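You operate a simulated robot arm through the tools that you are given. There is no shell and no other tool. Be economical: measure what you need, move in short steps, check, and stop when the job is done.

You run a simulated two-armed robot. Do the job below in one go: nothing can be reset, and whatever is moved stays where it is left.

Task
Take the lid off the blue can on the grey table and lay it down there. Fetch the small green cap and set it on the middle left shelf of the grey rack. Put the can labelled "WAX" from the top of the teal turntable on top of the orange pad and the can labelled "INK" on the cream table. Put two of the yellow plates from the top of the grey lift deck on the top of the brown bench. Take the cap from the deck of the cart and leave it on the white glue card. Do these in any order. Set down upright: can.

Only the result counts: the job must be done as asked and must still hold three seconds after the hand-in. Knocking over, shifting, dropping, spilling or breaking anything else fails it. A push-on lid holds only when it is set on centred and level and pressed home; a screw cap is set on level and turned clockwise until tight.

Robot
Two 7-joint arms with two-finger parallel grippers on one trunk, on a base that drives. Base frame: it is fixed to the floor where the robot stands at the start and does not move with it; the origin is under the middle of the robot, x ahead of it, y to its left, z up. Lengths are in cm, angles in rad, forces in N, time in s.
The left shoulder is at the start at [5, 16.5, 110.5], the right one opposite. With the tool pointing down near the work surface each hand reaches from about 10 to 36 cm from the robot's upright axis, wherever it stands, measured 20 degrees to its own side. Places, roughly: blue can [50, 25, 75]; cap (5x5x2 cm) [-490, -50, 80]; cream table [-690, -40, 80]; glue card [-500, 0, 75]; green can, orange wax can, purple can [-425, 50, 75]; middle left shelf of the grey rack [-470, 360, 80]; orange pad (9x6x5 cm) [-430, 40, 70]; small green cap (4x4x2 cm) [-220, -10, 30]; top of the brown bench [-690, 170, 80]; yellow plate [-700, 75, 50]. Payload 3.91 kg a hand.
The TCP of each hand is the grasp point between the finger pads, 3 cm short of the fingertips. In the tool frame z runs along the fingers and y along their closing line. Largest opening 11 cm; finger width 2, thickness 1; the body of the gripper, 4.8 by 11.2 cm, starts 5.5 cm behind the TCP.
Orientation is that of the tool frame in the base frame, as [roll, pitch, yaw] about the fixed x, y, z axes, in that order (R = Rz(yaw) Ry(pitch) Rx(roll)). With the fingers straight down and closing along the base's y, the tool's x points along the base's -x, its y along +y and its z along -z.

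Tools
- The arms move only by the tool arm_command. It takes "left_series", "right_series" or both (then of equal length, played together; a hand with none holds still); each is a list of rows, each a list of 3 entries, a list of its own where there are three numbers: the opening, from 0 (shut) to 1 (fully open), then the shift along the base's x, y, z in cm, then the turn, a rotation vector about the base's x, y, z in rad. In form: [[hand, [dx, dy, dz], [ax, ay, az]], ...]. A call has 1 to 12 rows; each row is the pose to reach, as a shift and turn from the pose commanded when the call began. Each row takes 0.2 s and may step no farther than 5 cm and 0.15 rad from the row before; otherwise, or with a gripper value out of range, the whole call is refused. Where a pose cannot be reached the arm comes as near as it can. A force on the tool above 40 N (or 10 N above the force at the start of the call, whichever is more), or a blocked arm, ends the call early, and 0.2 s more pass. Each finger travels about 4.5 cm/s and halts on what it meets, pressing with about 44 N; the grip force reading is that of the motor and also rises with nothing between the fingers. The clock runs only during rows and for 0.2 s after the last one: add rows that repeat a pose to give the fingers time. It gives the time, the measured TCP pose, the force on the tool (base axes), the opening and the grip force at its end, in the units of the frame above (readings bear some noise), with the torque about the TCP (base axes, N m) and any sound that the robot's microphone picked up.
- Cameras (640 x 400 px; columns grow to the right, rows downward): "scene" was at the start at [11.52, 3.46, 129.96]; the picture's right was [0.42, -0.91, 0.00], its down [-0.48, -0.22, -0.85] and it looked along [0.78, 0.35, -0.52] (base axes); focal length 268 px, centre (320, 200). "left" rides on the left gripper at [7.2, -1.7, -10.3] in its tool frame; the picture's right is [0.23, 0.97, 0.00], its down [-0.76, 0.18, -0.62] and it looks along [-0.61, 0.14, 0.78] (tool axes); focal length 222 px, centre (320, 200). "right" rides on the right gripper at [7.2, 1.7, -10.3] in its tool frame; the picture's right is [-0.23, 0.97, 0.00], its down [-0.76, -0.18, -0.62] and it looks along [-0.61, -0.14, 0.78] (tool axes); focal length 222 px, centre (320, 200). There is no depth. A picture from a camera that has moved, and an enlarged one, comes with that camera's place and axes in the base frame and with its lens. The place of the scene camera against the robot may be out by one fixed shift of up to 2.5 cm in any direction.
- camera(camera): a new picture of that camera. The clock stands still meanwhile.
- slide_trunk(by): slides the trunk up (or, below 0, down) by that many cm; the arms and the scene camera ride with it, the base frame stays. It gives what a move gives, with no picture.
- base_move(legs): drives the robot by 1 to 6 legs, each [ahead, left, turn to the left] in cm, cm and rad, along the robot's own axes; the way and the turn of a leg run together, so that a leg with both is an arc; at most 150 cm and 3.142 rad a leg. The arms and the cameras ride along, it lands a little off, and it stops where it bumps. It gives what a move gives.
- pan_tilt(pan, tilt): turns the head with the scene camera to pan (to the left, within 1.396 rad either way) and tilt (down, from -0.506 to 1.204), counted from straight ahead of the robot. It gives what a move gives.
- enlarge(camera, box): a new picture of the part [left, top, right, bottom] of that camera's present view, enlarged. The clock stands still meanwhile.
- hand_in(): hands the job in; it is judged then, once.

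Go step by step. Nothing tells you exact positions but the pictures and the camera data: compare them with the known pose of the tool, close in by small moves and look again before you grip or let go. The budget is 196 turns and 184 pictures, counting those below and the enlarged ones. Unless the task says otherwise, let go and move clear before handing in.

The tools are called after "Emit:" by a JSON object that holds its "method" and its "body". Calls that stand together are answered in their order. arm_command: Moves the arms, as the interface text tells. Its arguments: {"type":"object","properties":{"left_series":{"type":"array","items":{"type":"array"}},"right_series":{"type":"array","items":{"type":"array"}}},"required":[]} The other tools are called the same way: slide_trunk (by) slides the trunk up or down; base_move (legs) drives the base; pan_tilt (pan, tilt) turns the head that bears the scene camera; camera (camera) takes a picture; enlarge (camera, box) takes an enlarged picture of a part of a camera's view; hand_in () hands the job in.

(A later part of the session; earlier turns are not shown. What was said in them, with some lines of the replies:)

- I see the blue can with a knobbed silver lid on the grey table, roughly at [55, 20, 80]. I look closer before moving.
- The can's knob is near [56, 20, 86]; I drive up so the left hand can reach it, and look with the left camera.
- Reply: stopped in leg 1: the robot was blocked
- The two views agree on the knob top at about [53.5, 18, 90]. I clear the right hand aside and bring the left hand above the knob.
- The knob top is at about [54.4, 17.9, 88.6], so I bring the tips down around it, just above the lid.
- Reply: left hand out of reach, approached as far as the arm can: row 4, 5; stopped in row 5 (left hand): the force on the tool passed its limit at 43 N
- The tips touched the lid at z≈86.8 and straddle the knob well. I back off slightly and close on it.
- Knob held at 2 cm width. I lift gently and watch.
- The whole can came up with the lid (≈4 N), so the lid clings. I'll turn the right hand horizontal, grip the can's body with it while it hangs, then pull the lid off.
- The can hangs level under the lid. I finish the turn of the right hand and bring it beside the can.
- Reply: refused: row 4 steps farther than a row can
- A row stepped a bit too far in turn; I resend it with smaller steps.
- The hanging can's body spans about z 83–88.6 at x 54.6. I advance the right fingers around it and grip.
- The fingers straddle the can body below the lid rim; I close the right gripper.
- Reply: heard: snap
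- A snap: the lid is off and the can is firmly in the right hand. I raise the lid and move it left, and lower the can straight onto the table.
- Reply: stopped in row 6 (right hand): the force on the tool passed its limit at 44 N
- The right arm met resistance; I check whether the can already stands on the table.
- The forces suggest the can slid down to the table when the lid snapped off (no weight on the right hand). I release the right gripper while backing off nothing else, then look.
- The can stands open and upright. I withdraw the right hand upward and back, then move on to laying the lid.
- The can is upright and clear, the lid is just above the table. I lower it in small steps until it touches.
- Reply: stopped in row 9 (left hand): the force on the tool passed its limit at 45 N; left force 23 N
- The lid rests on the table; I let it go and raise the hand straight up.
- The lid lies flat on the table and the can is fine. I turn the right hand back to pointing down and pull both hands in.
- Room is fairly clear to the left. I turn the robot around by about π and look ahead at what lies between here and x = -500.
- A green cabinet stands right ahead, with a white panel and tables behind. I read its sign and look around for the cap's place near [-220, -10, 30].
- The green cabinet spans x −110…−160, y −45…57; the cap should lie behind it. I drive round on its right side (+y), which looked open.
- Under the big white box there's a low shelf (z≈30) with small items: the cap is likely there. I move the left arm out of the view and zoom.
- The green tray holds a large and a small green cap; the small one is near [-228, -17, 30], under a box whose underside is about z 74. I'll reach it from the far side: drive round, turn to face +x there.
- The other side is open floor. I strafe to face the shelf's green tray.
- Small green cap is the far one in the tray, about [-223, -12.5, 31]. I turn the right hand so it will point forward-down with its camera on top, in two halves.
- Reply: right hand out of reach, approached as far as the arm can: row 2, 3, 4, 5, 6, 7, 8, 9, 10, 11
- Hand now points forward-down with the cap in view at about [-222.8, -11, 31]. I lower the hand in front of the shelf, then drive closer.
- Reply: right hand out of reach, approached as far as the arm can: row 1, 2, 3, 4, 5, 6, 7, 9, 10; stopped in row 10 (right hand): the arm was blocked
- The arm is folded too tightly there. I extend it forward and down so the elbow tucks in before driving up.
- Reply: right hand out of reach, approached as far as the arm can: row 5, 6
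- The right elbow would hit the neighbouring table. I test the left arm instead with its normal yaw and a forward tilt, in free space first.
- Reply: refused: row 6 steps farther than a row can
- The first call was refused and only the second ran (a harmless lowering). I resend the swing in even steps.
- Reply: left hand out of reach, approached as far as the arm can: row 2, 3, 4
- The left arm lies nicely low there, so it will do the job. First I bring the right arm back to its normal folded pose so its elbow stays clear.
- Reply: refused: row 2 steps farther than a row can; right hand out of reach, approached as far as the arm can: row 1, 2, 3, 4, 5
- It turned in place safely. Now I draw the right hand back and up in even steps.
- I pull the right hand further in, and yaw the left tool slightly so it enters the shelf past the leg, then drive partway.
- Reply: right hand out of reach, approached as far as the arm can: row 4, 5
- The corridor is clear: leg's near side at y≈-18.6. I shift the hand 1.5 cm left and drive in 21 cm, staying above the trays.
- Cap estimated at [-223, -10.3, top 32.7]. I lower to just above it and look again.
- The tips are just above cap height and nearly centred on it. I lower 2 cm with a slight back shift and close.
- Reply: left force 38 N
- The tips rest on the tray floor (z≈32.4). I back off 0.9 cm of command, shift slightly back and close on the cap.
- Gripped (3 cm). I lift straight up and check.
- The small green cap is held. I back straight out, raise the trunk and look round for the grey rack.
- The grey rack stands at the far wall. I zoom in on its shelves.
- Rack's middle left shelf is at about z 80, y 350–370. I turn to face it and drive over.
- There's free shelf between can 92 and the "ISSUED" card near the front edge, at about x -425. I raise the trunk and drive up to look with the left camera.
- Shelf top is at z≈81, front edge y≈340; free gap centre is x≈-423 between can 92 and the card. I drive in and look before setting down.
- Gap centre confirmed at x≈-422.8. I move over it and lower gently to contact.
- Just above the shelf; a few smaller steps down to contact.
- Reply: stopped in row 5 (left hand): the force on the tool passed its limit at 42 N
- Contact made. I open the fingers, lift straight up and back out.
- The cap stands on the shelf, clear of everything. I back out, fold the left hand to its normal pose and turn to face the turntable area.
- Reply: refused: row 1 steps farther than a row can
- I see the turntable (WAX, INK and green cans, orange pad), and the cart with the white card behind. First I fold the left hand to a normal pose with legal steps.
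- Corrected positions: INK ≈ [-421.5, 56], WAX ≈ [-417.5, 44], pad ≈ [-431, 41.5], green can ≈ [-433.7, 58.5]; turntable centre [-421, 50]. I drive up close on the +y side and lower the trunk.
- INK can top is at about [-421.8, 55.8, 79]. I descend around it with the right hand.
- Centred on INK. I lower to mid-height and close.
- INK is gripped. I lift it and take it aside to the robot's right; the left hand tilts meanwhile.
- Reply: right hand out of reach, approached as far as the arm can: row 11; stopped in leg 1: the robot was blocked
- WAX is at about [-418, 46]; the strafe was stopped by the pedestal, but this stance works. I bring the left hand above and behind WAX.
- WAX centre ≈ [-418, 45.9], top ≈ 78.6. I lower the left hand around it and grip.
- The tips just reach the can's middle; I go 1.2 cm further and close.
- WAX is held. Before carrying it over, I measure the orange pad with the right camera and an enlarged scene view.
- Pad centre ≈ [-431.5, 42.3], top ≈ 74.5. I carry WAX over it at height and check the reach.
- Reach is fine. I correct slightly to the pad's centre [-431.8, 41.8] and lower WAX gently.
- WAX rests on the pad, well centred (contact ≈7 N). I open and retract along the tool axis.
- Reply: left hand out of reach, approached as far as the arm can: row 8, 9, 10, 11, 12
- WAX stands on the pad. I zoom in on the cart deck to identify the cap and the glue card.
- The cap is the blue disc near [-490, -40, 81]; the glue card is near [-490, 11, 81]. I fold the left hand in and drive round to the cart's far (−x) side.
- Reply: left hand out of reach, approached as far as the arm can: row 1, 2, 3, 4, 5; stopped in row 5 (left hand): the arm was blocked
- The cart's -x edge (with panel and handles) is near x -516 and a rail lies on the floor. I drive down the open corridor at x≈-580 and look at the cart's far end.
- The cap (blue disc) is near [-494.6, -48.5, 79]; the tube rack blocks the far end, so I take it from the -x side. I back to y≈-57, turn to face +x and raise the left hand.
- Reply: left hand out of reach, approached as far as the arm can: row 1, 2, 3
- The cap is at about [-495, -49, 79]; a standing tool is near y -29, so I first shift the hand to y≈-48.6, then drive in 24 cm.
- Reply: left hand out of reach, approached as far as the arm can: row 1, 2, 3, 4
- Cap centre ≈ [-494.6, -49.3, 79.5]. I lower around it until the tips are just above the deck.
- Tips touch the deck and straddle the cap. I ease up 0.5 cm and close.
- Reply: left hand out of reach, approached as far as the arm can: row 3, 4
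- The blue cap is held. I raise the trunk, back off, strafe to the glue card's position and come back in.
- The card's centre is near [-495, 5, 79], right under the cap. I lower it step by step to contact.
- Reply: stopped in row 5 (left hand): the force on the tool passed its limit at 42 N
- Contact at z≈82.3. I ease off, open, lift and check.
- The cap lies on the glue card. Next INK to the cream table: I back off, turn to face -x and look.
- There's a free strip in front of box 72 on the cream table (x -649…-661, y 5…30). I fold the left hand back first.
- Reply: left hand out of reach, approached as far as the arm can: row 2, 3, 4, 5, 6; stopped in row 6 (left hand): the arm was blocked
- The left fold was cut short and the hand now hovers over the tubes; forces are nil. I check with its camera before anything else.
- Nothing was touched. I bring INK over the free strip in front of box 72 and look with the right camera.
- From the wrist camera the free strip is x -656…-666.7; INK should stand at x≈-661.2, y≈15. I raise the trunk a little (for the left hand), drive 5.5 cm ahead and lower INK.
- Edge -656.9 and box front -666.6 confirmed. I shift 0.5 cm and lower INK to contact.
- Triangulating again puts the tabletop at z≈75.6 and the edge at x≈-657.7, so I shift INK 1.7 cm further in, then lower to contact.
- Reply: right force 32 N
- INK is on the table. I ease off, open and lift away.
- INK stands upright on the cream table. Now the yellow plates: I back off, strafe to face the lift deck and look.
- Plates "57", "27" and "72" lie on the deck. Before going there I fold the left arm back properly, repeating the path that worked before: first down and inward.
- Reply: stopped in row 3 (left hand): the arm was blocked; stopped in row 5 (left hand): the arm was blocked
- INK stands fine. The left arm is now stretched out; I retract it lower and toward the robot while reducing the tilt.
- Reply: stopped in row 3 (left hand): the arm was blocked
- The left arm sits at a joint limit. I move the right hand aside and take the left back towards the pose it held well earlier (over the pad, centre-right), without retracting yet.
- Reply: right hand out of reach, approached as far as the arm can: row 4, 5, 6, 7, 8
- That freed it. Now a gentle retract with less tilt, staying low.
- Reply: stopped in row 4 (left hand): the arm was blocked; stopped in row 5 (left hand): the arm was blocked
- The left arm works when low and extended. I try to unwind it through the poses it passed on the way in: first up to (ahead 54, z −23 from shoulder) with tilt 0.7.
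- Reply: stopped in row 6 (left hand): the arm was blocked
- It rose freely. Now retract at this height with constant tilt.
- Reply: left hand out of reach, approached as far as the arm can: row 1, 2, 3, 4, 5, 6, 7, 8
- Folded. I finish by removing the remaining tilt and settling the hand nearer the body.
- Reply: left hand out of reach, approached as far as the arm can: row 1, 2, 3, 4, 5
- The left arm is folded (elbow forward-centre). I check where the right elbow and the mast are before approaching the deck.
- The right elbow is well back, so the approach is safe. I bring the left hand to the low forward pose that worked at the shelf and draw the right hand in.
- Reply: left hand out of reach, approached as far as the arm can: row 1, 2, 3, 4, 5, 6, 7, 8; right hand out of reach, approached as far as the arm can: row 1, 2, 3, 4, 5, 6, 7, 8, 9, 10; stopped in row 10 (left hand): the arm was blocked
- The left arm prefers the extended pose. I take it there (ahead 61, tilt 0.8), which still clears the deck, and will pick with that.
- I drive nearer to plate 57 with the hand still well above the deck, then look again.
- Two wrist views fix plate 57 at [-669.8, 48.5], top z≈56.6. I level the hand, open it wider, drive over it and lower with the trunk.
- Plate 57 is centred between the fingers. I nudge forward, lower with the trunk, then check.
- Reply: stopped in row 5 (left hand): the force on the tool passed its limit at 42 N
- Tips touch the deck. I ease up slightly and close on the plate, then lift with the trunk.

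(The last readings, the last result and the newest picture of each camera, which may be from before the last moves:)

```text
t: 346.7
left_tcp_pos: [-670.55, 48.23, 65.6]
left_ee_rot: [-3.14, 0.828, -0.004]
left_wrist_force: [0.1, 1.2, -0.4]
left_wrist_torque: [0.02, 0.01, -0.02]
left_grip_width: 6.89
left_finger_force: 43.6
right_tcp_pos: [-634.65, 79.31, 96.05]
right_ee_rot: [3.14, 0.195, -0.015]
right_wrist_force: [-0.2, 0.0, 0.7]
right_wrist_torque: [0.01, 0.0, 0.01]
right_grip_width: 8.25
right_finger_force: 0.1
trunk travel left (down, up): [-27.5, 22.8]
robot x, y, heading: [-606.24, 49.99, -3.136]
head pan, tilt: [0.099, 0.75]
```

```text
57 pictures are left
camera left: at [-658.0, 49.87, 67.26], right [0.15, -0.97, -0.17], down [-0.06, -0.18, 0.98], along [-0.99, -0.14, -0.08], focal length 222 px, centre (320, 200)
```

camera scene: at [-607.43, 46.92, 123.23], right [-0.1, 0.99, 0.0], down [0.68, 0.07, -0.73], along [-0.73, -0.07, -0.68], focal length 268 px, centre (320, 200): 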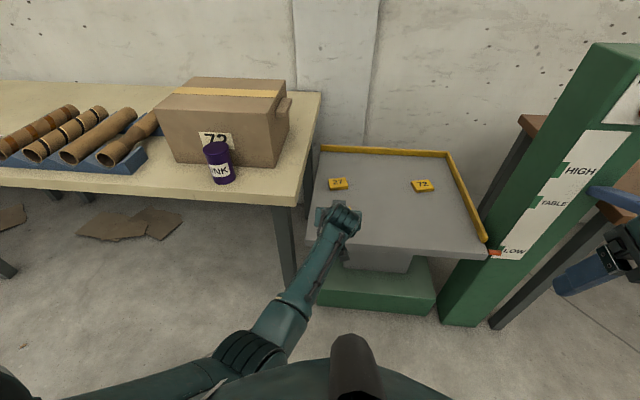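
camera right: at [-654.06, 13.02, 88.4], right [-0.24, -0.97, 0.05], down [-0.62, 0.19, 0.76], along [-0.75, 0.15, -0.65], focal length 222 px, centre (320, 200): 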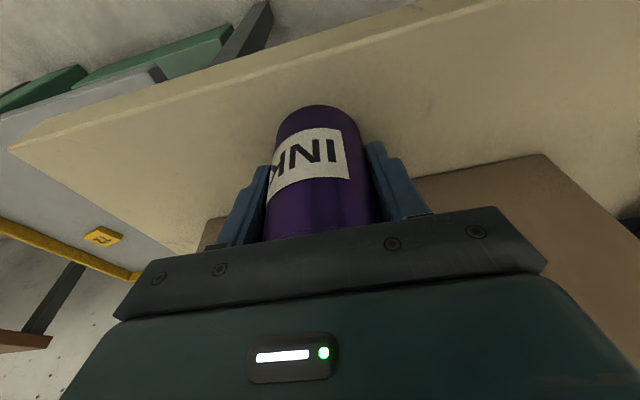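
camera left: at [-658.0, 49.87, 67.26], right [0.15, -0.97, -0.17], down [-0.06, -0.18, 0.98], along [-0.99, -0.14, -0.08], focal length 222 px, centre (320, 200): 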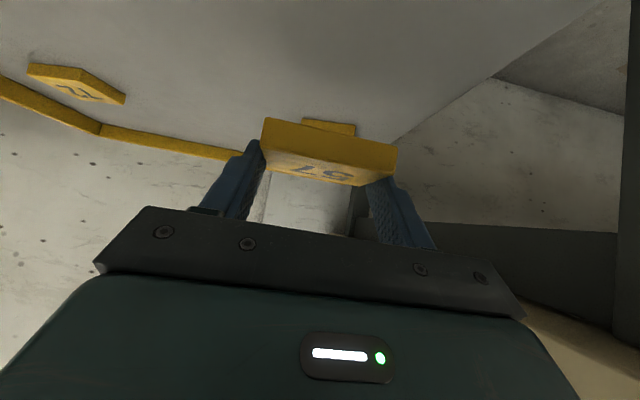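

Plate 57 is held. I back off, raise the trunk and drive over to the brown bench to look for a free spot.

Emit:
{"method": "base_move", "body": {"legs": [[-42, 0, 0], [0, -112, 0]]}}

Emit:
{"method": "slide_trunk", "body": {"by": 22}}

Emit:
{"method": "pan_tilt", "body": {"pan": 0.0, "tilt": 0.55}}

Emit:
{"method": "camera", "body": {"camera": "scene"}}

Emit:
{"method": "camera", "body": {"camera": "left"}}

```text
t: 359.1
left_tcp_pos: [-628.53, 161.35, 65.7]
left_ee_rot: [-3.14, 0.827, -0.008]
left_wrist_force: [0.2, -0.1, -0.1]
left_wrist_torque: [-0.02, 0.0, 0.04]
left_grip_width: 6.89
left_finger_force: 43.9
right_tcp_pos: [-592.63, 192.25, 96.18]
right_ee_rot: [3.14, 0.194, -0.02]
right_wrist_force: [0.4, -0.2, 0.3]
right_wrist_torque: [-0.01, -0.02, -0.01]
right_grip_width: 8.25
right_finger_force: 0.1
trunk travel left (down, up): [-27.5, 22.8]
robot x, y, heading: [-564.41, 163.21, 3.135]
head pan, tilt: [0.099, 0.75]
```

```text
t: 361.4
left_tcp_pos: [-628.61, 161.39, 87.43]
left_ee_rot: [-3.139, 0.827, -0.006]
left_wrist_force: [-0.1, -0.5, -0.4]
left_wrist_torque: [0.02, 0.0, -0.02]
left_grip_width: 6.87
left_finger_force: 44.4
right_tcp_pos: [-592.67, 192.33, 117.98]
right_ee_rot: [3.14, 0.192, -0.02]
right_wrist_force: [0.4, 0.4, 0.0]
right_wrist_torque: [-0.02, -0.03, 0.01]
right_grip_width: 8.25
right_finger_force: 0.1
trunk travel left (down, up): [-49.5, 0.8]
robot x, y, heading: [-564.25, 162.79, 3.138]
head pan, tilt: [0.099, 0.75]
```

```text
t: 362.1
left_tcp_pos: [-628.53, 161.49, 87.56]
left_ee_rot: [-3.14, 0.827, -0.007]
left_wrist_force: [0.4, -0.8, -0.9]
left_wrist_torque: [0.0, 0.0, -0.01]
left_grip_width: 6.88
left_finger_force: 44.0
right_tcp_pos: [-592.6, 192.38, 118.05]
right_ee_rot: [3.14, 0.193, -0.02]
right_wrist_force: [-0.7, -1.1, -0.4]
right_wrist_torque: [-0.02, -0.01, 0.0]
right_grip_width: 8.26
right_finger_force: 0.2
trunk travel left (down, up): [-49.5, 0.8]
robot x, y, heading: [-563.84, 163.28, 3.135]
head pan, tilt: [0.0, 0.55]
```

```text
56 pictures are left
camera scene: at [-575.64, 162.75, 146.96], right [0.0, 1.0, 0.0], down [0.52, 0.0, -0.85], along [-0.85, 0.0, -0.52], focal length 268 px, centre (320, 200)
```

scene: 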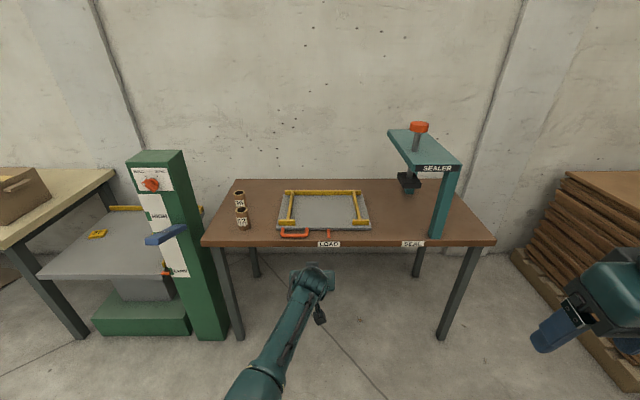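

```text
55 pictures are left
camera left: at [-615.99, 162.97, 89.28], right [0.14, -0.97, -0.17], down [-0.06, -0.18, 0.98], along [-0.99, -0.13, -0.08], focal length 222 px, centre (320, 200)
```

left: 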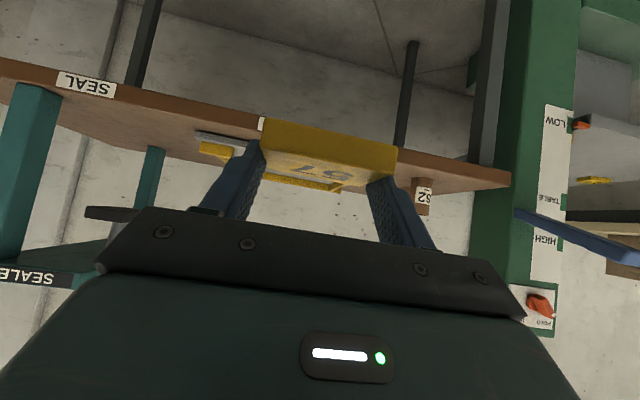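

Free space on the bench lies between the yellow-railed tray and the sealer (y≈185–206). I align with y≈192 and drive partway in, then measure.

Emit:
{"method": "base_move", "body": {"legs": [[0, -30.5, 0.006], [28, 0, 0]]}}

Emit:
{"method": "camera", "body": {"camera": "left"}}

Emit:
{"method": "camera", "body": {"camera": "scene"}}

```text
t: 366.9
left_tcp_pos: [-656.51, 191.11, 87.45]
left_ee_rot: [-3.139, 0.827, -0.004]
left_wrist_force: [-0.5, 0.5, -0.1]
left_wrist_torque: [0.01, 0.02, 0.02]
left_grip_width: 6.89
left_finger_force: 43.7
right_tcp_pos: [-620.61, 222.27, 118.04]
right_ee_rot: [3.14, 0.193, -0.013]
right_wrist_force: [-0.3, -0.6, -0.4]
right_wrist_torque: [0.0, -0.01, -0.04]
right_grip_width: 8.22
right_finger_force: 0.0
trunk travel left (down, up): [-49.5, 0.8]
robot x, y, heading: [-592.46, 193.4, -3.142]
head pan, tilt: [0.0, 0.55]
```

```text
54 pictures are left
camera left: at [-643.91, 192.8, 89.24], right [0.15, -0.97, -0.17], down [-0.06, -0.18, 0.98], along [-0.99, -0.14, -0.08], focal length 222 px, centre (320, 200)
```

left: 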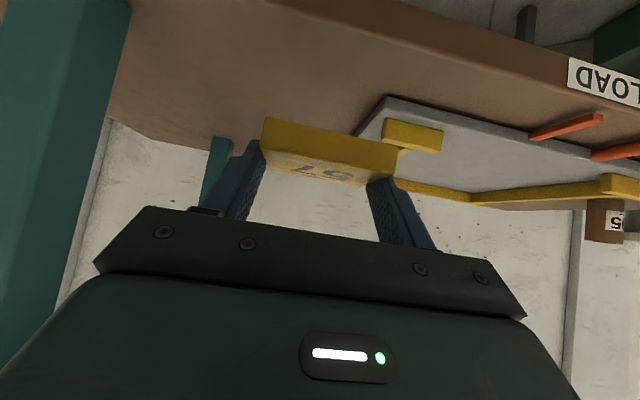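

```text
53 pictures are left
camera scene: at [-603.59, 192.77, 146.96], right [0.0, 1.0, 0.0], down [0.52, 0.0, -0.85], along [-0.85, 0.0, -0.52], focal length 268 px, centre (320, 200)
```

scene: 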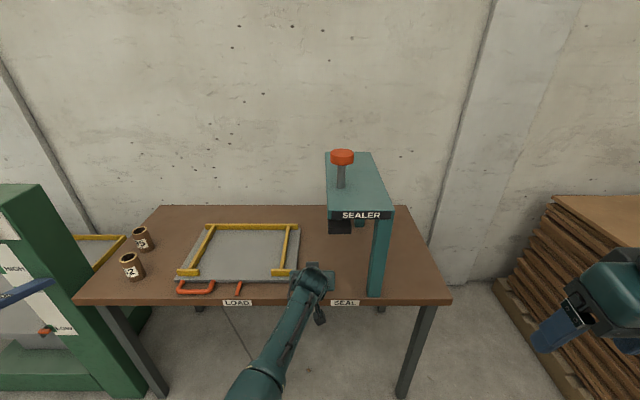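

The gap is clear: tray's right edge y≈186, sealer post y≈206. I move in to [-667, 192.5] and lower gently.

Emit:
{"method": "base_move", "body": {"legs": [[10, -1.6, 0]]}}

Emit:
{"method": "slide_trunk", "body": {"by": -4}}

Emit:
{"method": "camera", "body": {"camera": "left"}}

```text
t: 368.1
left_tcp_pos: [-666.35, 192.68, 87.6]
left_ee_rot: [-3.14, 0.827, -0.005]
left_wrist_force: [0.5, 0.1, 0.2]
left_wrist_torque: [0.02, -0.01, -0.03]
left_grip_width: 6.89
left_finger_force: 44.1
right_tcp_pos: [-630.57, 223.88, 118.0]
right_ee_rot: [3.138, 0.192, -0.014]
right_wrist_force: [-0.8, -0.2, -0.3]
right_wrist_torque: [0.0, 0.0, 0.03]
right_grip_width: 8.24
right_finger_force: 0.2
trunk travel left (down, up): [-49.5, 0.8]
robot x, y, heading: [-602.09, 194.82, -3.141]
head pan, tilt: [0.0, 0.55]
```

```text
t: 368.9
left_tcp_pos: [-666.25, 192.61, 83.57]
left_ee_rot: [-3.14, 0.829, -0.003]
left_wrist_force: [0.0, 0.7, -0.5]
left_wrist_torque: [-0.02, 0.01, 0.0]
left_grip_width: 6.87
left_finger_force: 44.0
right_tcp_pos: [-630.48, 223.93, 114.04]
right_ee_rot: [3.139, 0.194, -0.013]
right_wrist_force: [0.2, 0.7, -0.1]
right_wrist_torque: [-0.04, 0.03, -0.02]
right_grip_width: 8.25
right_finger_force: 0.0
trunk travel left (down, up): [-45.5, 4.8]
robot x, y, heading: [-601.83, 195.0, -3.144]
head pan, tilt: [0.0, 0.55]
```

```text
52 pictures are left
camera left: at [-653.8, 194.37, 85.28], right [0.15, -0.97, -0.17], down [-0.06, -0.18, 0.98], along [-0.99, -0.14, -0.08], focal length 222 px, centre (320, 200)
```

left: 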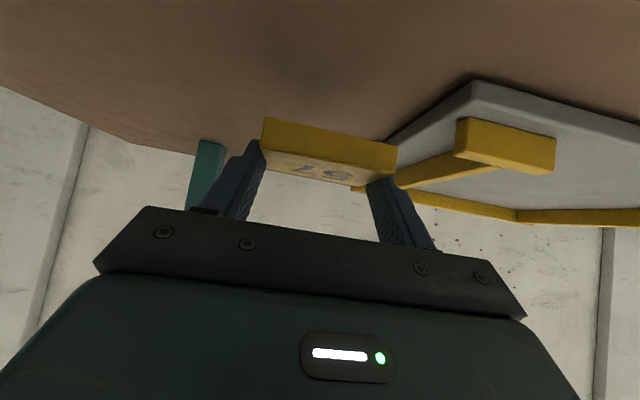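

Bench top is about z 75. I lower the trunk 4.3 cm and finish in small arm steps.

Emit:
{"method": "slide_trunk", "body": {"by": -4.3}}

Emit:
{"method": "arm_command", "body": {"left_series": [[0.4, [0, 0, -0.4], [0, 0, 0]], [0.4, [0, 0, -0.8], [0, 0, 0]], [0.4, [0, 0, -1.2], [0, 0, 0]], [0.4, [0, 0, -1.6], [0, 0, 0]], [0.4, [0, 0, -2], [0, 0, 0]], [0.4, [0, 0, -2.4], [0, 0, 0]], [0.4, [0, 0, -2.8], [0, 0, 0]], [0.4, [0, 0, -3.2], [0, 0, 0]]]}}

Emit:
{"method": "camera", "body": {"camera": "left"}}

```text
t: 369.8
left_tcp_pos: [-666.32, 192.7, 79.29]
left_ee_rot: [-3.14, 0.829, -0.004]
left_wrist_force: [-0.5, -0.2, -0.9]
left_wrist_torque: [0.0, -0.06, 0.0]
left_grip_width: 6.87
left_finger_force: 44.4
right_tcp_pos: [-630.48, 223.82, 109.78]
right_ee_rot: [3.141, 0.194, -0.014]
right_wrist_force: [0.0, 0.3, 0.2]
right_wrist_torque: [-0.04, 0.0, 0.0]
right_grip_width: 8.24
right_finger_force: 0.1
trunk travel left (down, up): [-41.2, 9.1]
robot x, y, heading: [-602.06, 194.81, -3.136]
head pan, tilt: [0.0, 0.55]
```

```text
t: 371.4
left_tcp_pos: [-667.22, 192.85, 77.73]
left_ee_rot: [-3.139, 0.856, -0.008]
left_wrist_force: [-3.0, -0.5, 10.4]
left_wrist_torque: [-0.08, -0.11, -0.01]
left_grip_width: 6.89
left_finger_force: 44.0
right_tcp_pos: [-630.51, 223.84, 109.65]
right_ee_rot: [3.139, 0.194, -0.014]
right_wrist_force: [-0.9, -0.2, 0.1]
right_wrist_torque: [-0.01, -0.01, -0.01]
right_grip_width: 8.26
right_finger_force: 0.1
trunk travel left (down, up): [-41.2, 9.1]
robot x, y, heading: [-601.92, 194.98, -3.141]
head pan, tilt: [0.0, 0.55]
stopped in row 8 (left hand): the force on the tool passed its limit at 42 N (the readings are from after the stop); the commanded pose is now the measured one
```

```text
51 pictures are left
camera left: at [-654.48, 194.51, 79.1], right [0.14, -0.97, -0.17], down [-0.03, -0.18, 0.98], along [-0.99, -0.13, -0.05], focal length 222 px, centre (320, 200)
```

left: 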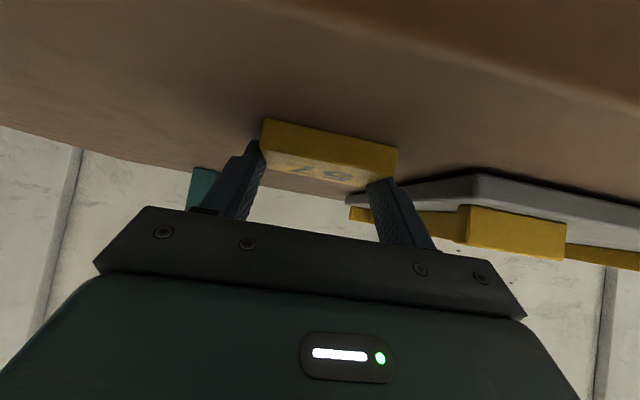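

The plate is down. I open, lift with the trunk and check.

Emit:
{"method": "arm_command", "body": {"left_series": [[0.4, [0, 0, 0.1], [0, 0, 0]], [0.7, [0, 0, 0.1], [0, 0, 0]], [0.72, [0, 0, 0.1], [0, 0, 0]], [0.72, [0, 0, 0.1], [0, 0, 0]]]}}

Emit:
{"method": "slide_trunk", "body": {"by": 8}}

Emit:
{"method": "camera", "body": {"camera": "left"}}

```text
t: 372.4
left_tcp_pos: [-666.81, 192.95, 77.82]
left_ee_rot: [-3.138, 0.851, -0.009]
left_wrist_force: [-4.2, 9.2, 14.4]
left_wrist_torque: [-0.29, 0.31, -0.34]
left_grip_width: 7.43
left_finger_force: 0.1
right_tcp_pos: [-630.5, 223.93, 109.83]
right_ee_rot: [3.137, 0.196, -0.014]
right_wrist_force: [0.4, -0.1, 0.1]
right_wrist_torque: [0.0, 0.01, 0.01]
right_grip_width: 8.27
right_finger_force: 0.0
trunk travel left (down, up): [-41.2, 9.1]
robot x, y, heading: [-602.2, 194.37, -3.139]
head pan, tilt: [0.0, 0.55]
```

```text
t: 373.6
left_tcp_pos: [-666.87, 192.67, 85.41]
left_ee_rot: [-3.139, 0.845, -0.008]
left_wrist_force: [-0.2, -0.6, -0.1]
left_wrist_torque: [0.03, -0.04, -0.01]
left_grip_width: 7.92
left_finger_force: 0.0
right_tcp_pos: [-630.41, 223.83, 117.7]
right_ee_rot: [3.14, 0.194, -0.014]
right_wrist_force: [0.5, 0.3, -0.1]
right_wrist_torque: [0.0, 0.02, 0.02]
right_grip_width: 8.27
right_finger_force: 0.2
trunk travel left (down, up): [-49.2, 1.1]
robot x, y, heading: [-602.02, 194.29, -3.137]
head pan, tilt: [0.0, 0.55]
```

```text
50 pictures are left
camera left: at [-654.22, 194.42, 86.88], right [0.14, -0.97, -0.17], down [-0.04, -0.18, 0.98], along [-0.99, -0.13, -0.06], focal length 222 px, centre (320, 200)
```

left: 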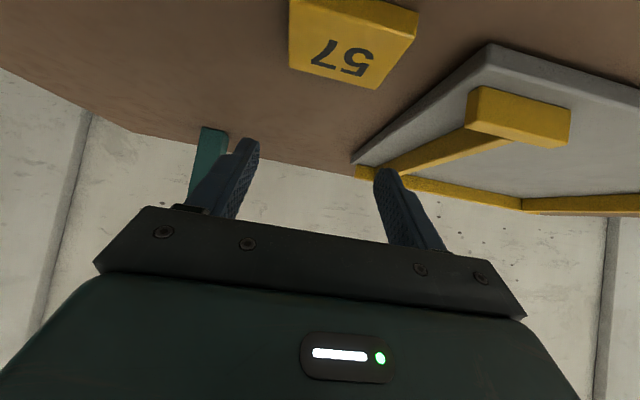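

Plate 57 rests on the bench. Now for plate 27: I back off, return to the lift deck and look.

Emit:
{"method": "base_move", "body": {"legs": [[-44, 0, 0], [0, 144.5, 0]]}}

Emit:
{"method": "slide_trunk", "body": {"by": -16}}

Emit:
{"method": "base_move", "body": {"legs": [[49, 0, 0]]}}

Emit:
{"method": "camera", "body": {"camera": "left"}}

Emit:
{"method": "camera", "body": {"camera": "scene"}}

```text
t: 388.7
left_tcp_pos: [-622.77, 47.72, 85.47]
left_ee_rot: [-3.14, 0.845, -0.009]
left_wrist_force: [-0.5, -0.8, -0.4]
left_wrist_torque: [0.01, 0.02, 0.01]
left_grip_width: 7.9
left_finger_force: 0.1
right_tcp_pos: [-586.44, 78.87, 117.75]
right_ee_rot: [3.14, 0.194, -0.015]
right_wrist_force: [-0.2, 1.0, 0.4]
right_wrist_torque: [0.0, 0.0, 0.0]
right_grip_width: 8.26
right_finger_force: 0.1
trunk travel left (down, up): [-49.2, 1.1]
robot x, y, heading: [-557.85, 49.69, 3.136]
head pan, tilt: [0.0, 0.55]
```

```text
t: 390.6
left_tcp_pos: [-622.82, 47.86, 69.47]
left_ee_rot: [-3.141, 0.846, -0.008]
left_wrist_force: [-0.6, 0.2, -0.2]
left_wrist_torque: [0.0, -0.02, 0.0]
left_grip_width: 7.93
left_finger_force: 0.1
right_tcp_pos: [-586.24, 78.86, 101.75]
right_ee_rot: [3.141, 0.194, -0.016]
right_wrist_force: [0.5, 1.1, 0.6]
right_wrist_torque: [-0.01, 0.0, 0.04]
right_grip_width: 8.26
right_finger_force: 0.1
trunk travel left (down, up): [-33.2, 17.1]
robot x, y, heading: [-558.07, 49.77, 3.139]
head pan, tilt: [0.0, 0.55]
```

```text
t: 393.5
left_tcp_pos: [-672.23, 48.15, 69.46]
left_ee_rot: [-3.141, 0.846, -0.012]
left_wrist_force: [-0.4, 0.9, 0.0]
left_wrist_torque: [0.01, 0.0, -0.01]
left_grip_width: 7.92
left_finger_force: 0.0
right_tcp_pos: [-635.71, 78.99, 101.74]
right_ee_rot: [3.139, 0.193, -0.019]
right_wrist_force: [0.4, -0.5, -1.3]
right_wrist_torque: [-0.03, 0.03, -0.02]
right_grip_width: 8.25
right_finger_force: 0.0
trunk travel left (down, up): [-33.2, 17.1]
robot x, y, heading: [-607.15, 50.01, 3.137]
head pan, tilt: [0.0, 0.55]
```

```text
49 pictures are left
camera left: at [-659.58, 49.68, 70.89], right [0.14, -0.98, -0.17], down [-0.04, -0.18, 0.98], along [-0.99, -0.13, -0.06], focal length 222 px, centre (320, 200)
```

left: 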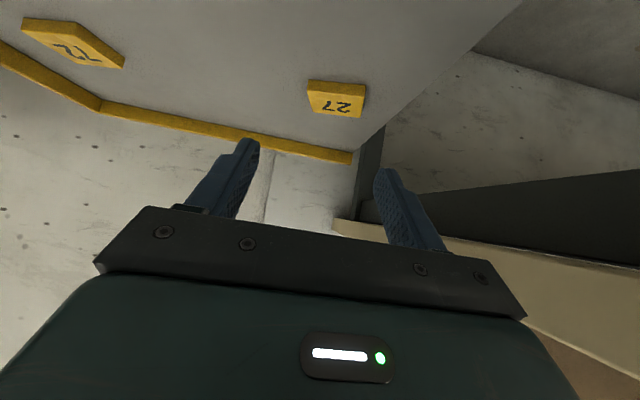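

```text
48 pictures are left
camera scene: at [-618.8, 49.37, 130.66], right [0.0, 1.0, 0.0], down [0.52, 0.0, -0.85], along [-0.85, 0.0, -0.52], focal length 268 px, centre (320, 200)
```

scene: 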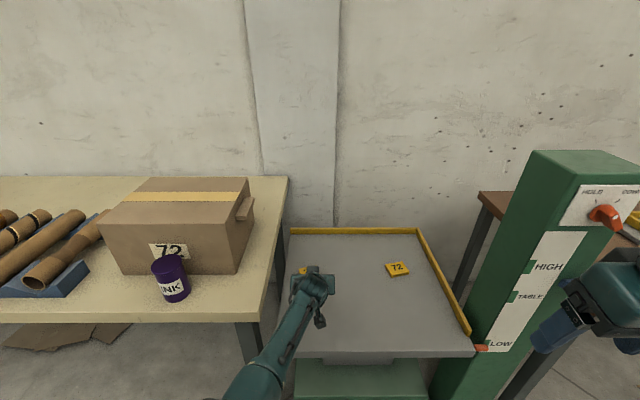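

Plate 27 is at [-685.9, 46.3]. I drive over it with the hand open and lower by the trunk.

Emit:
{"method": "arm_command", "body": {"left_series": [[0.85, [0, 0, 0], [0, 0, 0]], [0.85, [0, 0, 0], [0, 0, 0]]]}}

Emit:
{"method": "base_move", "body": {"legs": [[13, 1.8, 0]]}}

Emit:
{"method": "slide_trunk", "body": {"by": -9.5}}

Emit:
{"method": "camera", "body": {"camera": "left"}}

Emit:
{"method": "camera", "body": {"camera": "scene"}}

```text
t: 394.1
left_tcp_pos: [-672.2, 48.13, 69.29]
left_ee_rot: [-3.14, 0.846, -0.012]
left_wrist_force: [0.0, 0.7, 0.9]
left_wrist_torque: [-0.02, -0.03, 0.05]
left_grip_width: 9.37
left_finger_force: 0.1
right_tcp_pos: [-635.61, 78.93, 101.81]
right_ee_rot: [3.137, 0.194, -0.017]
right_wrist_force: [0.4, -0.3, -0.2]
right_wrist_torque: [0.02, 0.01, -0.03]
right_grip_width: 8.27
right_finger_force: 0.1
trunk travel left (down, up): [-33.2, 17.1]
robot x, y, heading: [-607.15, 49.5, 3.138]
head pan, tilt: [0.0, 0.55]
```

```text
t: 395.4
left_tcp_pos: [-685.23, 46.41, 69.38]
left_ee_rot: [-3.14, 0.846, -0.015]
left_wrist_force: [-0.5, 0.7, -0.4]
left_wrist_torque: [-0.03, -0.02, 0.0]
left_grip_width: 9.34
left_finger_force: 0.1
right_tcp_pos: [-648.6, 77.24, 101.78]
right_ee_rot: [3.14, 0.194, -0.02]
right_wrist_force: [0.5, 0.1, -0.3]
right_wrist_torque: [0.03, 0.03, -0.01]
right_grip_width: 8.27
right_finger_force: 0.1
trunk travel left (down, up): [-33.2, 17.1]
robot x, y, heading: [-620.5, 48.21, 3.136]
head pan, tilt: [0.0, 0.55]
```

```text
t: 396.7
left_tcp_pos: [-685.2, 46.55, 59.8]
left_ee_rot: [-3.14, 0.847, -0.014]
left_wrist_force: [0.7, 0.1, 0.2]
left_wrist_torque: [-0.02, 0.01, 0.0]
left_grip_width: 9.34
left_finger_force: 0.0
right_tcp_pos: [-648.65, 77.33, 92.35]
right_ee_rot: [3.139, 0.194, -0.021]
right_wrist_force: [-0.1, -0.1, 0.1]
right_wrist_torque: [0.01, 0.0, 0.0]
right_grip_width: 8.24
right_finger_force: 0.2
trunk travel left (down, up): [-23.7, 26.6]
robot x, y, heading: [-620.41, 47.82, 3.135]
head pan, tilt: [0.0, 0.55]
```

```text
47 pictures are left
camera left: at [-672.59, 48.04, 61.42], right [0.14, -0.98, -0.17], down [-0.04, -0.18, 0.98], along [-0.99, -0.13, -0.06], focal length 222 px, centre (320, 200)
```

left: 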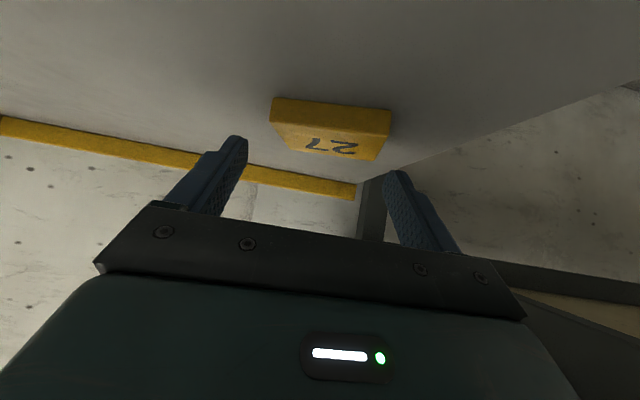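

```text
46 pictures are left
camera scene: at [-631.79, 47.65, 121.17], right [0.01, 1.0, 0.0], down [0.52, 0.0, -0.85], along [-0.85, 0.0, -0.52], focal length 268 px, centre (320, 200)
```

scene: 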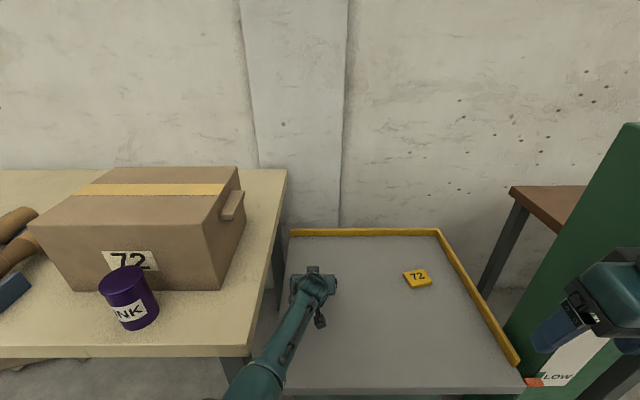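

Nearly centred. I nudge and lower in small steps until the tips touch the deck.

Emit:
{"method": "arm_command", "body": {"left_series": [[0.85, [-0.5, -0.4, -0.4], [0, 0, 0]], [0.85, [-1, -0.5, -0.9], [0, 0, 0]], [0.85, [-1.2, -0.5, -1.4], [0, 0, 0]], [0.85, [-1.2, -0.5, -1.8], [0, 0, 0]], [0.85, [-1.2, -0.5, -2.2], [0, 0, 0]], [0.85, [-1.2, -0.5, -2.6], [0, 0, 0]], [0.85, [-1.2, -0.5, -3], [0, 0, 0]]]}}

Emit:
{"method": "camera", "body": {"camera": "left"}}

```text
t: 398.3
left_tcp_pos: [-686.56, 46.25, 57.7]
left_ee_rot: [3.141, 0.86, -0.018]
left_wrist_force: [9.1, -1.4, 25.7]
left_wrist_torque: [-1.0, 0.21, 0.25]
left_grip_width: 9.38
left_finger_force: 0.1
right_tcp_pos: [-648.32, 77.39, 92.29]
right_ee_rot: [3.14, 0.198, -0.021]
right_wrist_force: [0.5, -0.1, -0.3]
right_wrist_torque: [-0.01, -0.02, 0.02]
right_grip_width: 8.23
right_finger_force: 0.1
trunk travel left (down, up): [-23.7, 26.6]
robot x, y, heading: [-620.29, 47.68, 3.137]
head pan, tilt: [0.0, 0.55]
```

```text
45 pictures are left
camera left: at [-673.99, 47.63, 59.0], right [0.13, -0.98, -0.17], down [-0.03, -0.18, 0.98], along [-0.99, -0.12, -0.05], focal length 222 px, centre (320, 200)
```

left: 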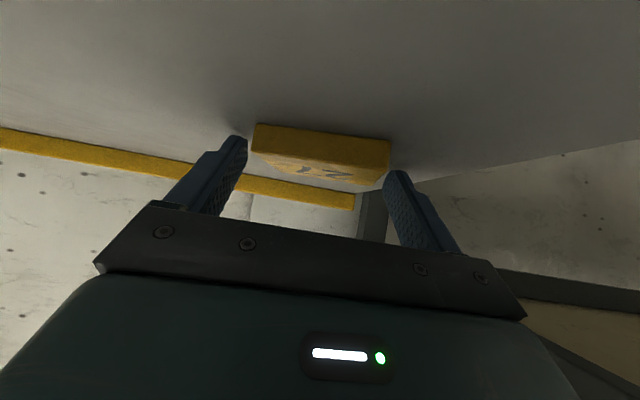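

Touching the deck, plate between the fingers. I ease up, close and lift.

Emit:
{"method": "arm_command", "body": {"left_series": [[0.85, [0, 0, 0.7], [0, 0, 0]], [0.75, [0, 0, 0.7], [0, 0, 0]], [0.65, [0, 0, 0.7], [0, 0, 0]], [0.5, [0, 0, 0.7], [0, 0, 0]], [0.4, [0, 0, 0.7], [0, 0, 0]], [0.4, [0, 0, 0.7], [0, 0, 0]], [0.4, [0, 0, 0.7], [0, 0, 0]]]}}

Emit:
{"method": "slide_trunk", "body": {"by": 9}}

Emit:
{"method": "camera", "body": {"camera": "left"}}

```text
t: 399.9
left_tcp_pos: [-686.37, 45.91, 57.81]
left_ee_rot: [-3.14, 0.85, -0.015]
left_wrist_force: [0.6, -4.4, 12.2]
left_wrist_torque: [-0.58, 0.19, 0.11]
left_grip_width: 6.88
left_finger_force: 43.5
right_tcp_pos: [-648.53, 77.31, 92.29]
right_ee_rot: [3.141, 0.196, -0.023]
right_wrist_force: [-0.9, 0.0, 0.7]
right_wrist_torque: [0.03, -0.02, 0.0]
right_grip_width: 8.25
right_finger_force: 0.1
trunk travel left (down, up): [-23.7, 26.6]
robot x, y, heading: [-620.2, 47.8, 3.134]
head pan, tilt: [0.0, 0.55]
```

```text
t: 401.1
left_tcp_pos: [-686.41, 45.91, 66.72]
left_ee_rot: [-3.139, 0.847, -0.013]
left_wrist_force: [-0.7, 0.1, -1.4]
left_wrist_torque: [-0.02, 0.01, 0.01]
left_grip_width: 6.87
left_finger_force: 44.0
right_tcp_pos: [-648.62, 77.11, 101.31]
right_ee_rot: [3.141, 0.194, -0.02]
right_wrist_force: [0.2, -0.1, -0.1]
right_wrist_torque: [0.0, -0.03, 0.01]
right_grip_width: 8.25
right_finger_force: 0.1
trunk travel left (down, up): [-32.7, 17.6]
robot x, y, heading: [-620.73, 47.95, 3.139]
head pan, tilt: [0.0, 0.55]
```

```text
44 pictures are left
camera left: at [-673.8, 47.53, 68.1], right [0.14, -0.98, -0.17], down [-0.04, -0.18, 0.98], along [-0.99, -0.13, -0.06], focal length 222 px, centre (320, 200)
```

left: 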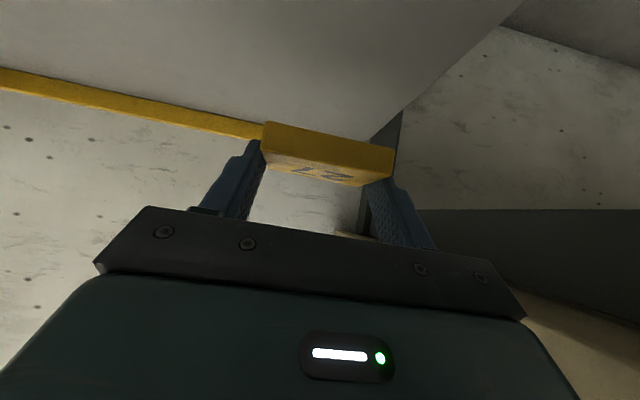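

Plate 27 is held. The clear spot for it is the bench's right end, beyond the sealer post (y≈215–231). I back off, drive there and look.

Emit:
{"method": "base_move", "body": {"legs": [[-58, 0, 0], [0, -150, 0], [0, -28, 0]]}}

Emit:
{"method": "slide_trunk", "body": {"by": 17}}

Emit:
{"method": "base_move", "body": {"legs": [[25, 0, 0]]}}

Emit:
{"method": "camera", "body": {"camera": "scene"}}

Emit:
{"method": "camera", "body": {"camera": "left"}}

```text
t: 420.0
left_tcp_pos: [-626.66, 224.46, 66.6]
left_ee_rot: [-3.139, 0.846, -0.018]
left_wrist_force: [-0.1, -0.1, -0.6]
left_wrist_torque: [0.02, -0.02, 0.01]
left_grip_width: 6.89
left_finger_force: 43.8
right_tcp_pos: [-588.63, 255.57, 101.39]
right_ee_rot: [3.14, 0.194, -0.026]
right_wrist_force: [0.8, 1.0, -0.3]
right_wrist_torque: [0.0, 0.0, 0.0]
right_grip_width: 8.27
right_finger_force: 0.0
trunk travel left (down, up): [-32.7, 17.6]
robot x, y, heading: [-560.77, 226.16, 3.128]
head pan, tilt: [0.0, 0.55]
```

```text
t: 421.9
left_tcp_pos: [-626.51, 224.51, 83.68]
left_ee_rot: [3.141, 0.847, -0.02]
left_wrist_force: [0.0, -0.6, -0.5]
left_wrist_torque: [0.0, 0.03, -0.02]
left_grip_width: 6.88
left_finger_force: 44.4
right_tcp_pos: [-588.65, 255.62, 118.32]
right_ee_rot: [3.14, 0.194, -0.027]
right_wrist_force: [-0.8, -0.2, 0.1]
right_wrist_torque: [0.03, 0.01, 0.03]
right_grip_width: 8.24
right_finger_force: 0.1
trunk travel left (down, up): [-49.7, 0.6]
robot x, y, heading: [-560.69, 226.42, 3.13]
head pan, tilt: [0.0, 0.55]
```

```text
t: 423.8
left_tcp_pos: [-651.65, 225.02, 83.54]
left_ee_rot: [-3.141, 0.845, -0.022]
left_wrist_force: [-0.4, -0.3, -1.4]
left_wrist_torque: [0.03, 0.02, 0.02]
left_grip_width: 6.87
left_finger_force: 44.1
right_tcp_pos: [-613.62, 255.97, 118.27]
right_ee_rot: [3.141, 0.193, -0.027]
right_wrist_force: [0.3, 0.2, 0.5]
right_wrist_torque: [0.0, -0.04, -0.01]
right_grip_width: 8.24
right_finger_force: 0.0
trunk travel left (down, up): [-49.7, 0.6]
robot x, y, heading: [-585.53, 226.26, 3.123]
head pan, tilt: [0.0, 0.55]
```

```text
43 pictures are left
camera scene: at [-596.96, 226.21, 147.16], right [0.01, 1.0, 0.0], down [0.52, -0.01, -0.85], along [-0.85, 0.01, -0.52], focal length 268 px, centre (320, 200)
```

scene: 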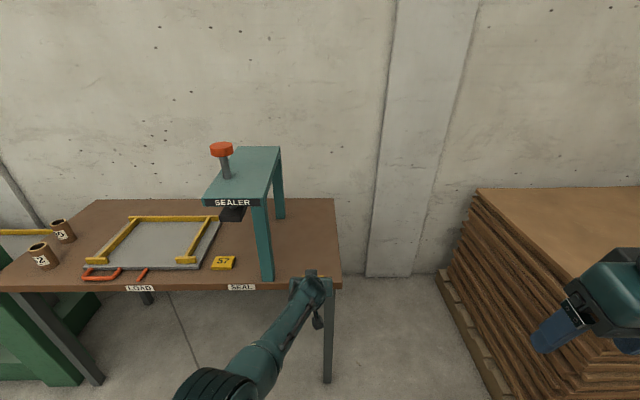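

```text
42 pictures are left
camera left: at [-638.91, 226.37, 85.07], right [0.13, -0.98, -0.17], down [-0.04, -0.18, 0.98], along [-0.99, -0.12, -0.07], focal length 222 px, centre (320, 200)
```

left: 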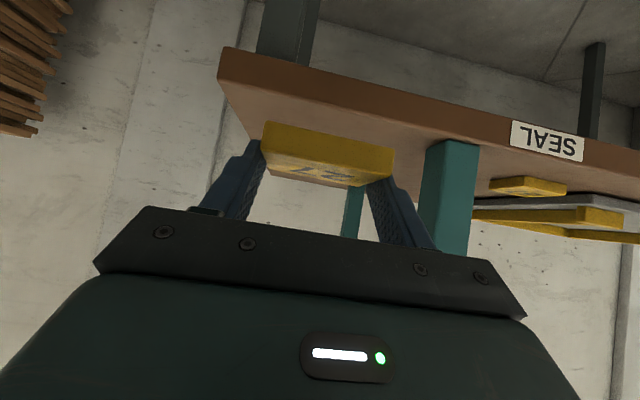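

The right end is free from the post (y≈213) to the bench end (y≈234). I drive in 16 cm and lower by trunk.

Emit:
{"method": "base_move", "body": {"legs": [[16, 0.5, 0.012]]}}

Emit:
{"method": "slide_trunk", "body": {"by": -4.5}}

Emit:
{"method": "camera", "body": {"camera": "left"}}

```text
t: 425.2
left_tcp_pos: [-667.53, 223.78, 83.55]
left_ee_rot: [-3.14, 0.844, -0.012]
left_wrist_force: [-0.6, -0.2, -1.5]
left_wrist_torque: [0.0, 0.01, 0.0]
left_grip_width: 6.91
left_finger_force: 44.3
right_tcp_pos: [-629.87, 255.27, 118.27]
right_ee_rot: [3.141, 0.193, -0.018]
right_wrist_force: [-1.4, 0.0, -1.0]
right_wrist_torque: [-0.03, -0.01, 0.03]
right_grip_width: 8.26
right_finger_force: 0.1
trunk travel left (down, up): [-49.7, 0.6]
robot x, y, heading: [-601.2, 225.99, 3.142]
head pan, tilt: [0.0, 0.55]
```

```text
t: 426.1
left_tcp_pos: [-667.5, 223.86, 79.06]
left_ee_rot: [-3.139, 0.845, -0.009]
left_wrist_force: [0.2, 0.5, -1.0]
left_wrist_torque: [-0.01, 0.0, 0.01]
left_grip_width: 6.89
left_finger_force: 44.7
right_tcp_pos: [-629.87, 255.19, 113.77]
right_ee_rot: [3.139, 0.193, -0.017]
right_wrist_force: [-0.9, 0.6, -0.1]
right_wrist_torque: [-0.03, 0.02, -0.02]
right_grip_width: 8.23
right_finger_force: 0.1
trunk travel left (down, up): [-45.2, 5.1]
robot x, y, heading: [-601.6, 225.84, 3.139]
head pan, tilt: [0.0, 0.55]
```

```text
41 pictures are left
camera left: at [-654.82, 225.42, 80.61], right [0.14, -0.98, -0.17], down [-0.04, -0.18, 0.98], along [-0.99, -0.13, -0.06], focal length 222 px, centre (320, 200)
```

left: 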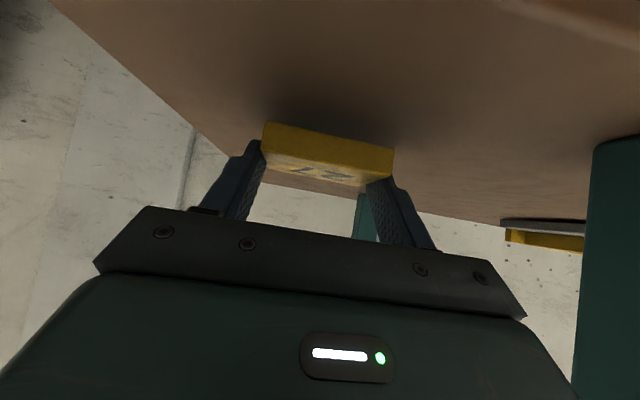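

Well over the bench. I lower in small steps to contact, then open.

Emit:
{"method": "arm_command", "body": {"left_series": [[0.4, [0, 0, -0.4], [0, 0, 0]], [0.4, [0, 0, -0.8], [0, 0, 0]], [0.4, [0, 0, -1.2], [0, 0, 0]], [0.4, [0, 0, -1.6], [0, 0, 0]], [0.4, [0, 0, -2], [0, 0, 0]], [0.4, [0, 0, -2.3], [0, 0, 0]]]}}

```text
t: 427.4
left_tcp_pos: [-667.53, 223.89, 77.76]
left_ee_rot: [-3.139, 0.856, -0.012]
left_wrist_force: [1.1, -1.0, 22.8]
left_wrist_torque: [-0.29, -0.31, 0.08]
left_grip_width: 6.88
left_finger_force: 44.4
left hand out of reach, approached as far as the arm can: row 6
right_tcp_pos: [-629.47, 255.29, 113.88]
right_ee_rot: [3.141, 0.198, -0.018]
right_wrist_force: [0.4, -0.2, 0.3]
right_wrist_torque: [-0.01, 0.01, 0.01]
right_grip_width: 8.22
right_finger_force: 0.0
trunk travel left (down, up): [-45.2, 5.1]
robot x, y, heading: [-601.79, 226.0, 3.139]
head pan, tilt: [0.0, 0.55]
```

Emit:
{"method": "arm_command", "body": {"left_series": [[0.4, [0, 0, 0.5], [0, 0, 0]], [0.7, [0, 0, 0.5], [0, 0, 0]], [0.8, [0, 0, 0.5], [0, 0, 0]], [0.8, [0, 0, 0.5], [0, 0, 0]]]}}

Emit:
{"method": "slide_trunk", "body": {"by": 5}}

Emit:
{"method": "camera", "body": {"camera": "left"}}

```text
t: 428.4
left_tcp_pos: [-667.3, 223.89, 77.67]
left_ee_rot: [-3.141, 0.846, -0.01]
left_wrist_force: [3.2, 8.6, 13.0]
left_wrist_torque: [-0.33, 0.13, 0.02]
left_grip_width: 8.39
left_finger_force: 0.1
right_tcp_pos: [-629.57, 255.32, 113.8]
right_ee_rot: [3.139, 0.196, -0.018]
right_wrist_force: [-0.9, 0.1, -0.3]
right_wrist_torque: [-0.01, -0.01, -0.02]
right_grip_width: 8.25
right_finger_force: 0.1
trunk travel left (down, up): [-45.2, 5.1]
robot x, y, heading: [-601.31, 225.67, 3.142]
head pan, tilt: [0.0, 0.55]
```

```text
t: 429.4
left_tcp_pos: [-667.35, 223.82, 82.58]
left_ee_rot: [-3.141, 0.845, -0.01]
left_wrist_force: [0.2, 0.2, 0.0]
left_wrist_torque: [-0.02, -0.01, -0.02]
left_grip_width: 8.79
left_finger_force: 0.0
right_tcp_pos: [-629.93, 255.25, 118.72]
right_ee_rot: [3.14, 0.193, -0.016]
right_wrist_force: [0.2, -0.4, 0.1]
right_wrist_torque: [-0.01, 0.0, 0.01]
right_grip_width: 8.24
right_finger_force: 0.0
trunk travel left (down, up): [-50.2, 0.1]
robot x, y, heading: [-601.08, 225.92, 3.142]
head pan, tilt: [0.0, 0.55]
```

```text
40 pictures are left
camera left: at [-654.8, 225.38, 84.07], right [0.14, -0.98, -0.17], down [-0.04, -0.18, 0.98], along [-0.99, -0.13, -0.07], focal length 222 px, centre (320, 200)
```

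left: 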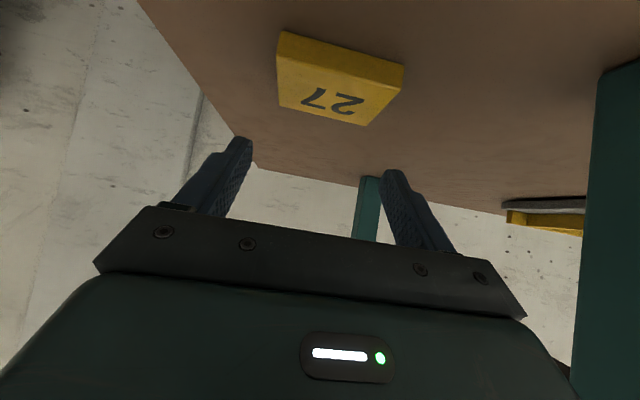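

Plate 27 lies on the bench. I back away clear.

Emit:
{"method": "base_move", "body": {"legs": [[-50, 0, 0]]}}

Emit:
{"method": "camera", "body": {"camera": "scene"}}

```text
t: 432.3
left_tcp_pos: [-617.93, 223.74, 82.61]
left_ee_rot: [-3.14, 0.847, -0.01]
left_wrist_force: [0.7, -0.4, 0.8]
left_wrist_torque: [-0.04, 0.01, -0.01]
left_grip_width: 8.81
left_finger_force: 0.0
right_tcp_pos: [-580.29, 255.19, 118.81]
right_ee_rot: [3.141, 0.192, -0.018]
right_wrist_force: [0.1, 0.1, 0.0]
right_wrist_torque: [0.0, 0.01, 0.03]
right_grip_width: 8.26
right_finger_force: 0.0
trunk travel left (down, up): [-50.2, 0.1]
robot x, y, heading: [-551.86, 226.11, 3.139]
head pan, tilt: [0.0, 0.55]
```

```text
39 pictures are left
camera scene: at [-563.28, 225.62, 147.67], right [0.0, 1.0, 0.0], down [0.52, 0.0, -0.85], along [-0.85, 0.0, -0.52], focal length 268 px, centre (320, 200)
```

scene: 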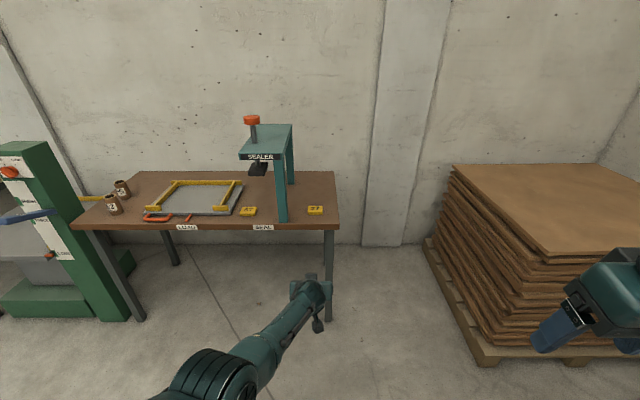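

Both plates lie on the bench, the hands are clear and every part of the job is done, so I hand it in.

Emit:
{"method": "hand_in", "body": {}}

```text
The job is handed in.
```

I finished every part of the job and handed it in with both hands empty and clear; I do not have a verdict yet.

- **Blue can:** the lid is off and lies flat on the grey table. The open can slid about 2 cm down to the table when the lid snapped free, and it is standing upright.
- **Small green cap:** it is on the middle left shelf of the grey rack, between can 92 and the "ISSUED" card.
- **WAX can:** it is upright on the orange pad on the turntable.
- **INK can:** it is upright on the cream table, in front of box 72.
- **Yellow plates:** plates 57 and 27 are on the brown bench, one on each side of the sealer post.
- **Cart cap:** I took "the cap" to be the blue disc on the cart deck. It is on the white glue card, towards one end.
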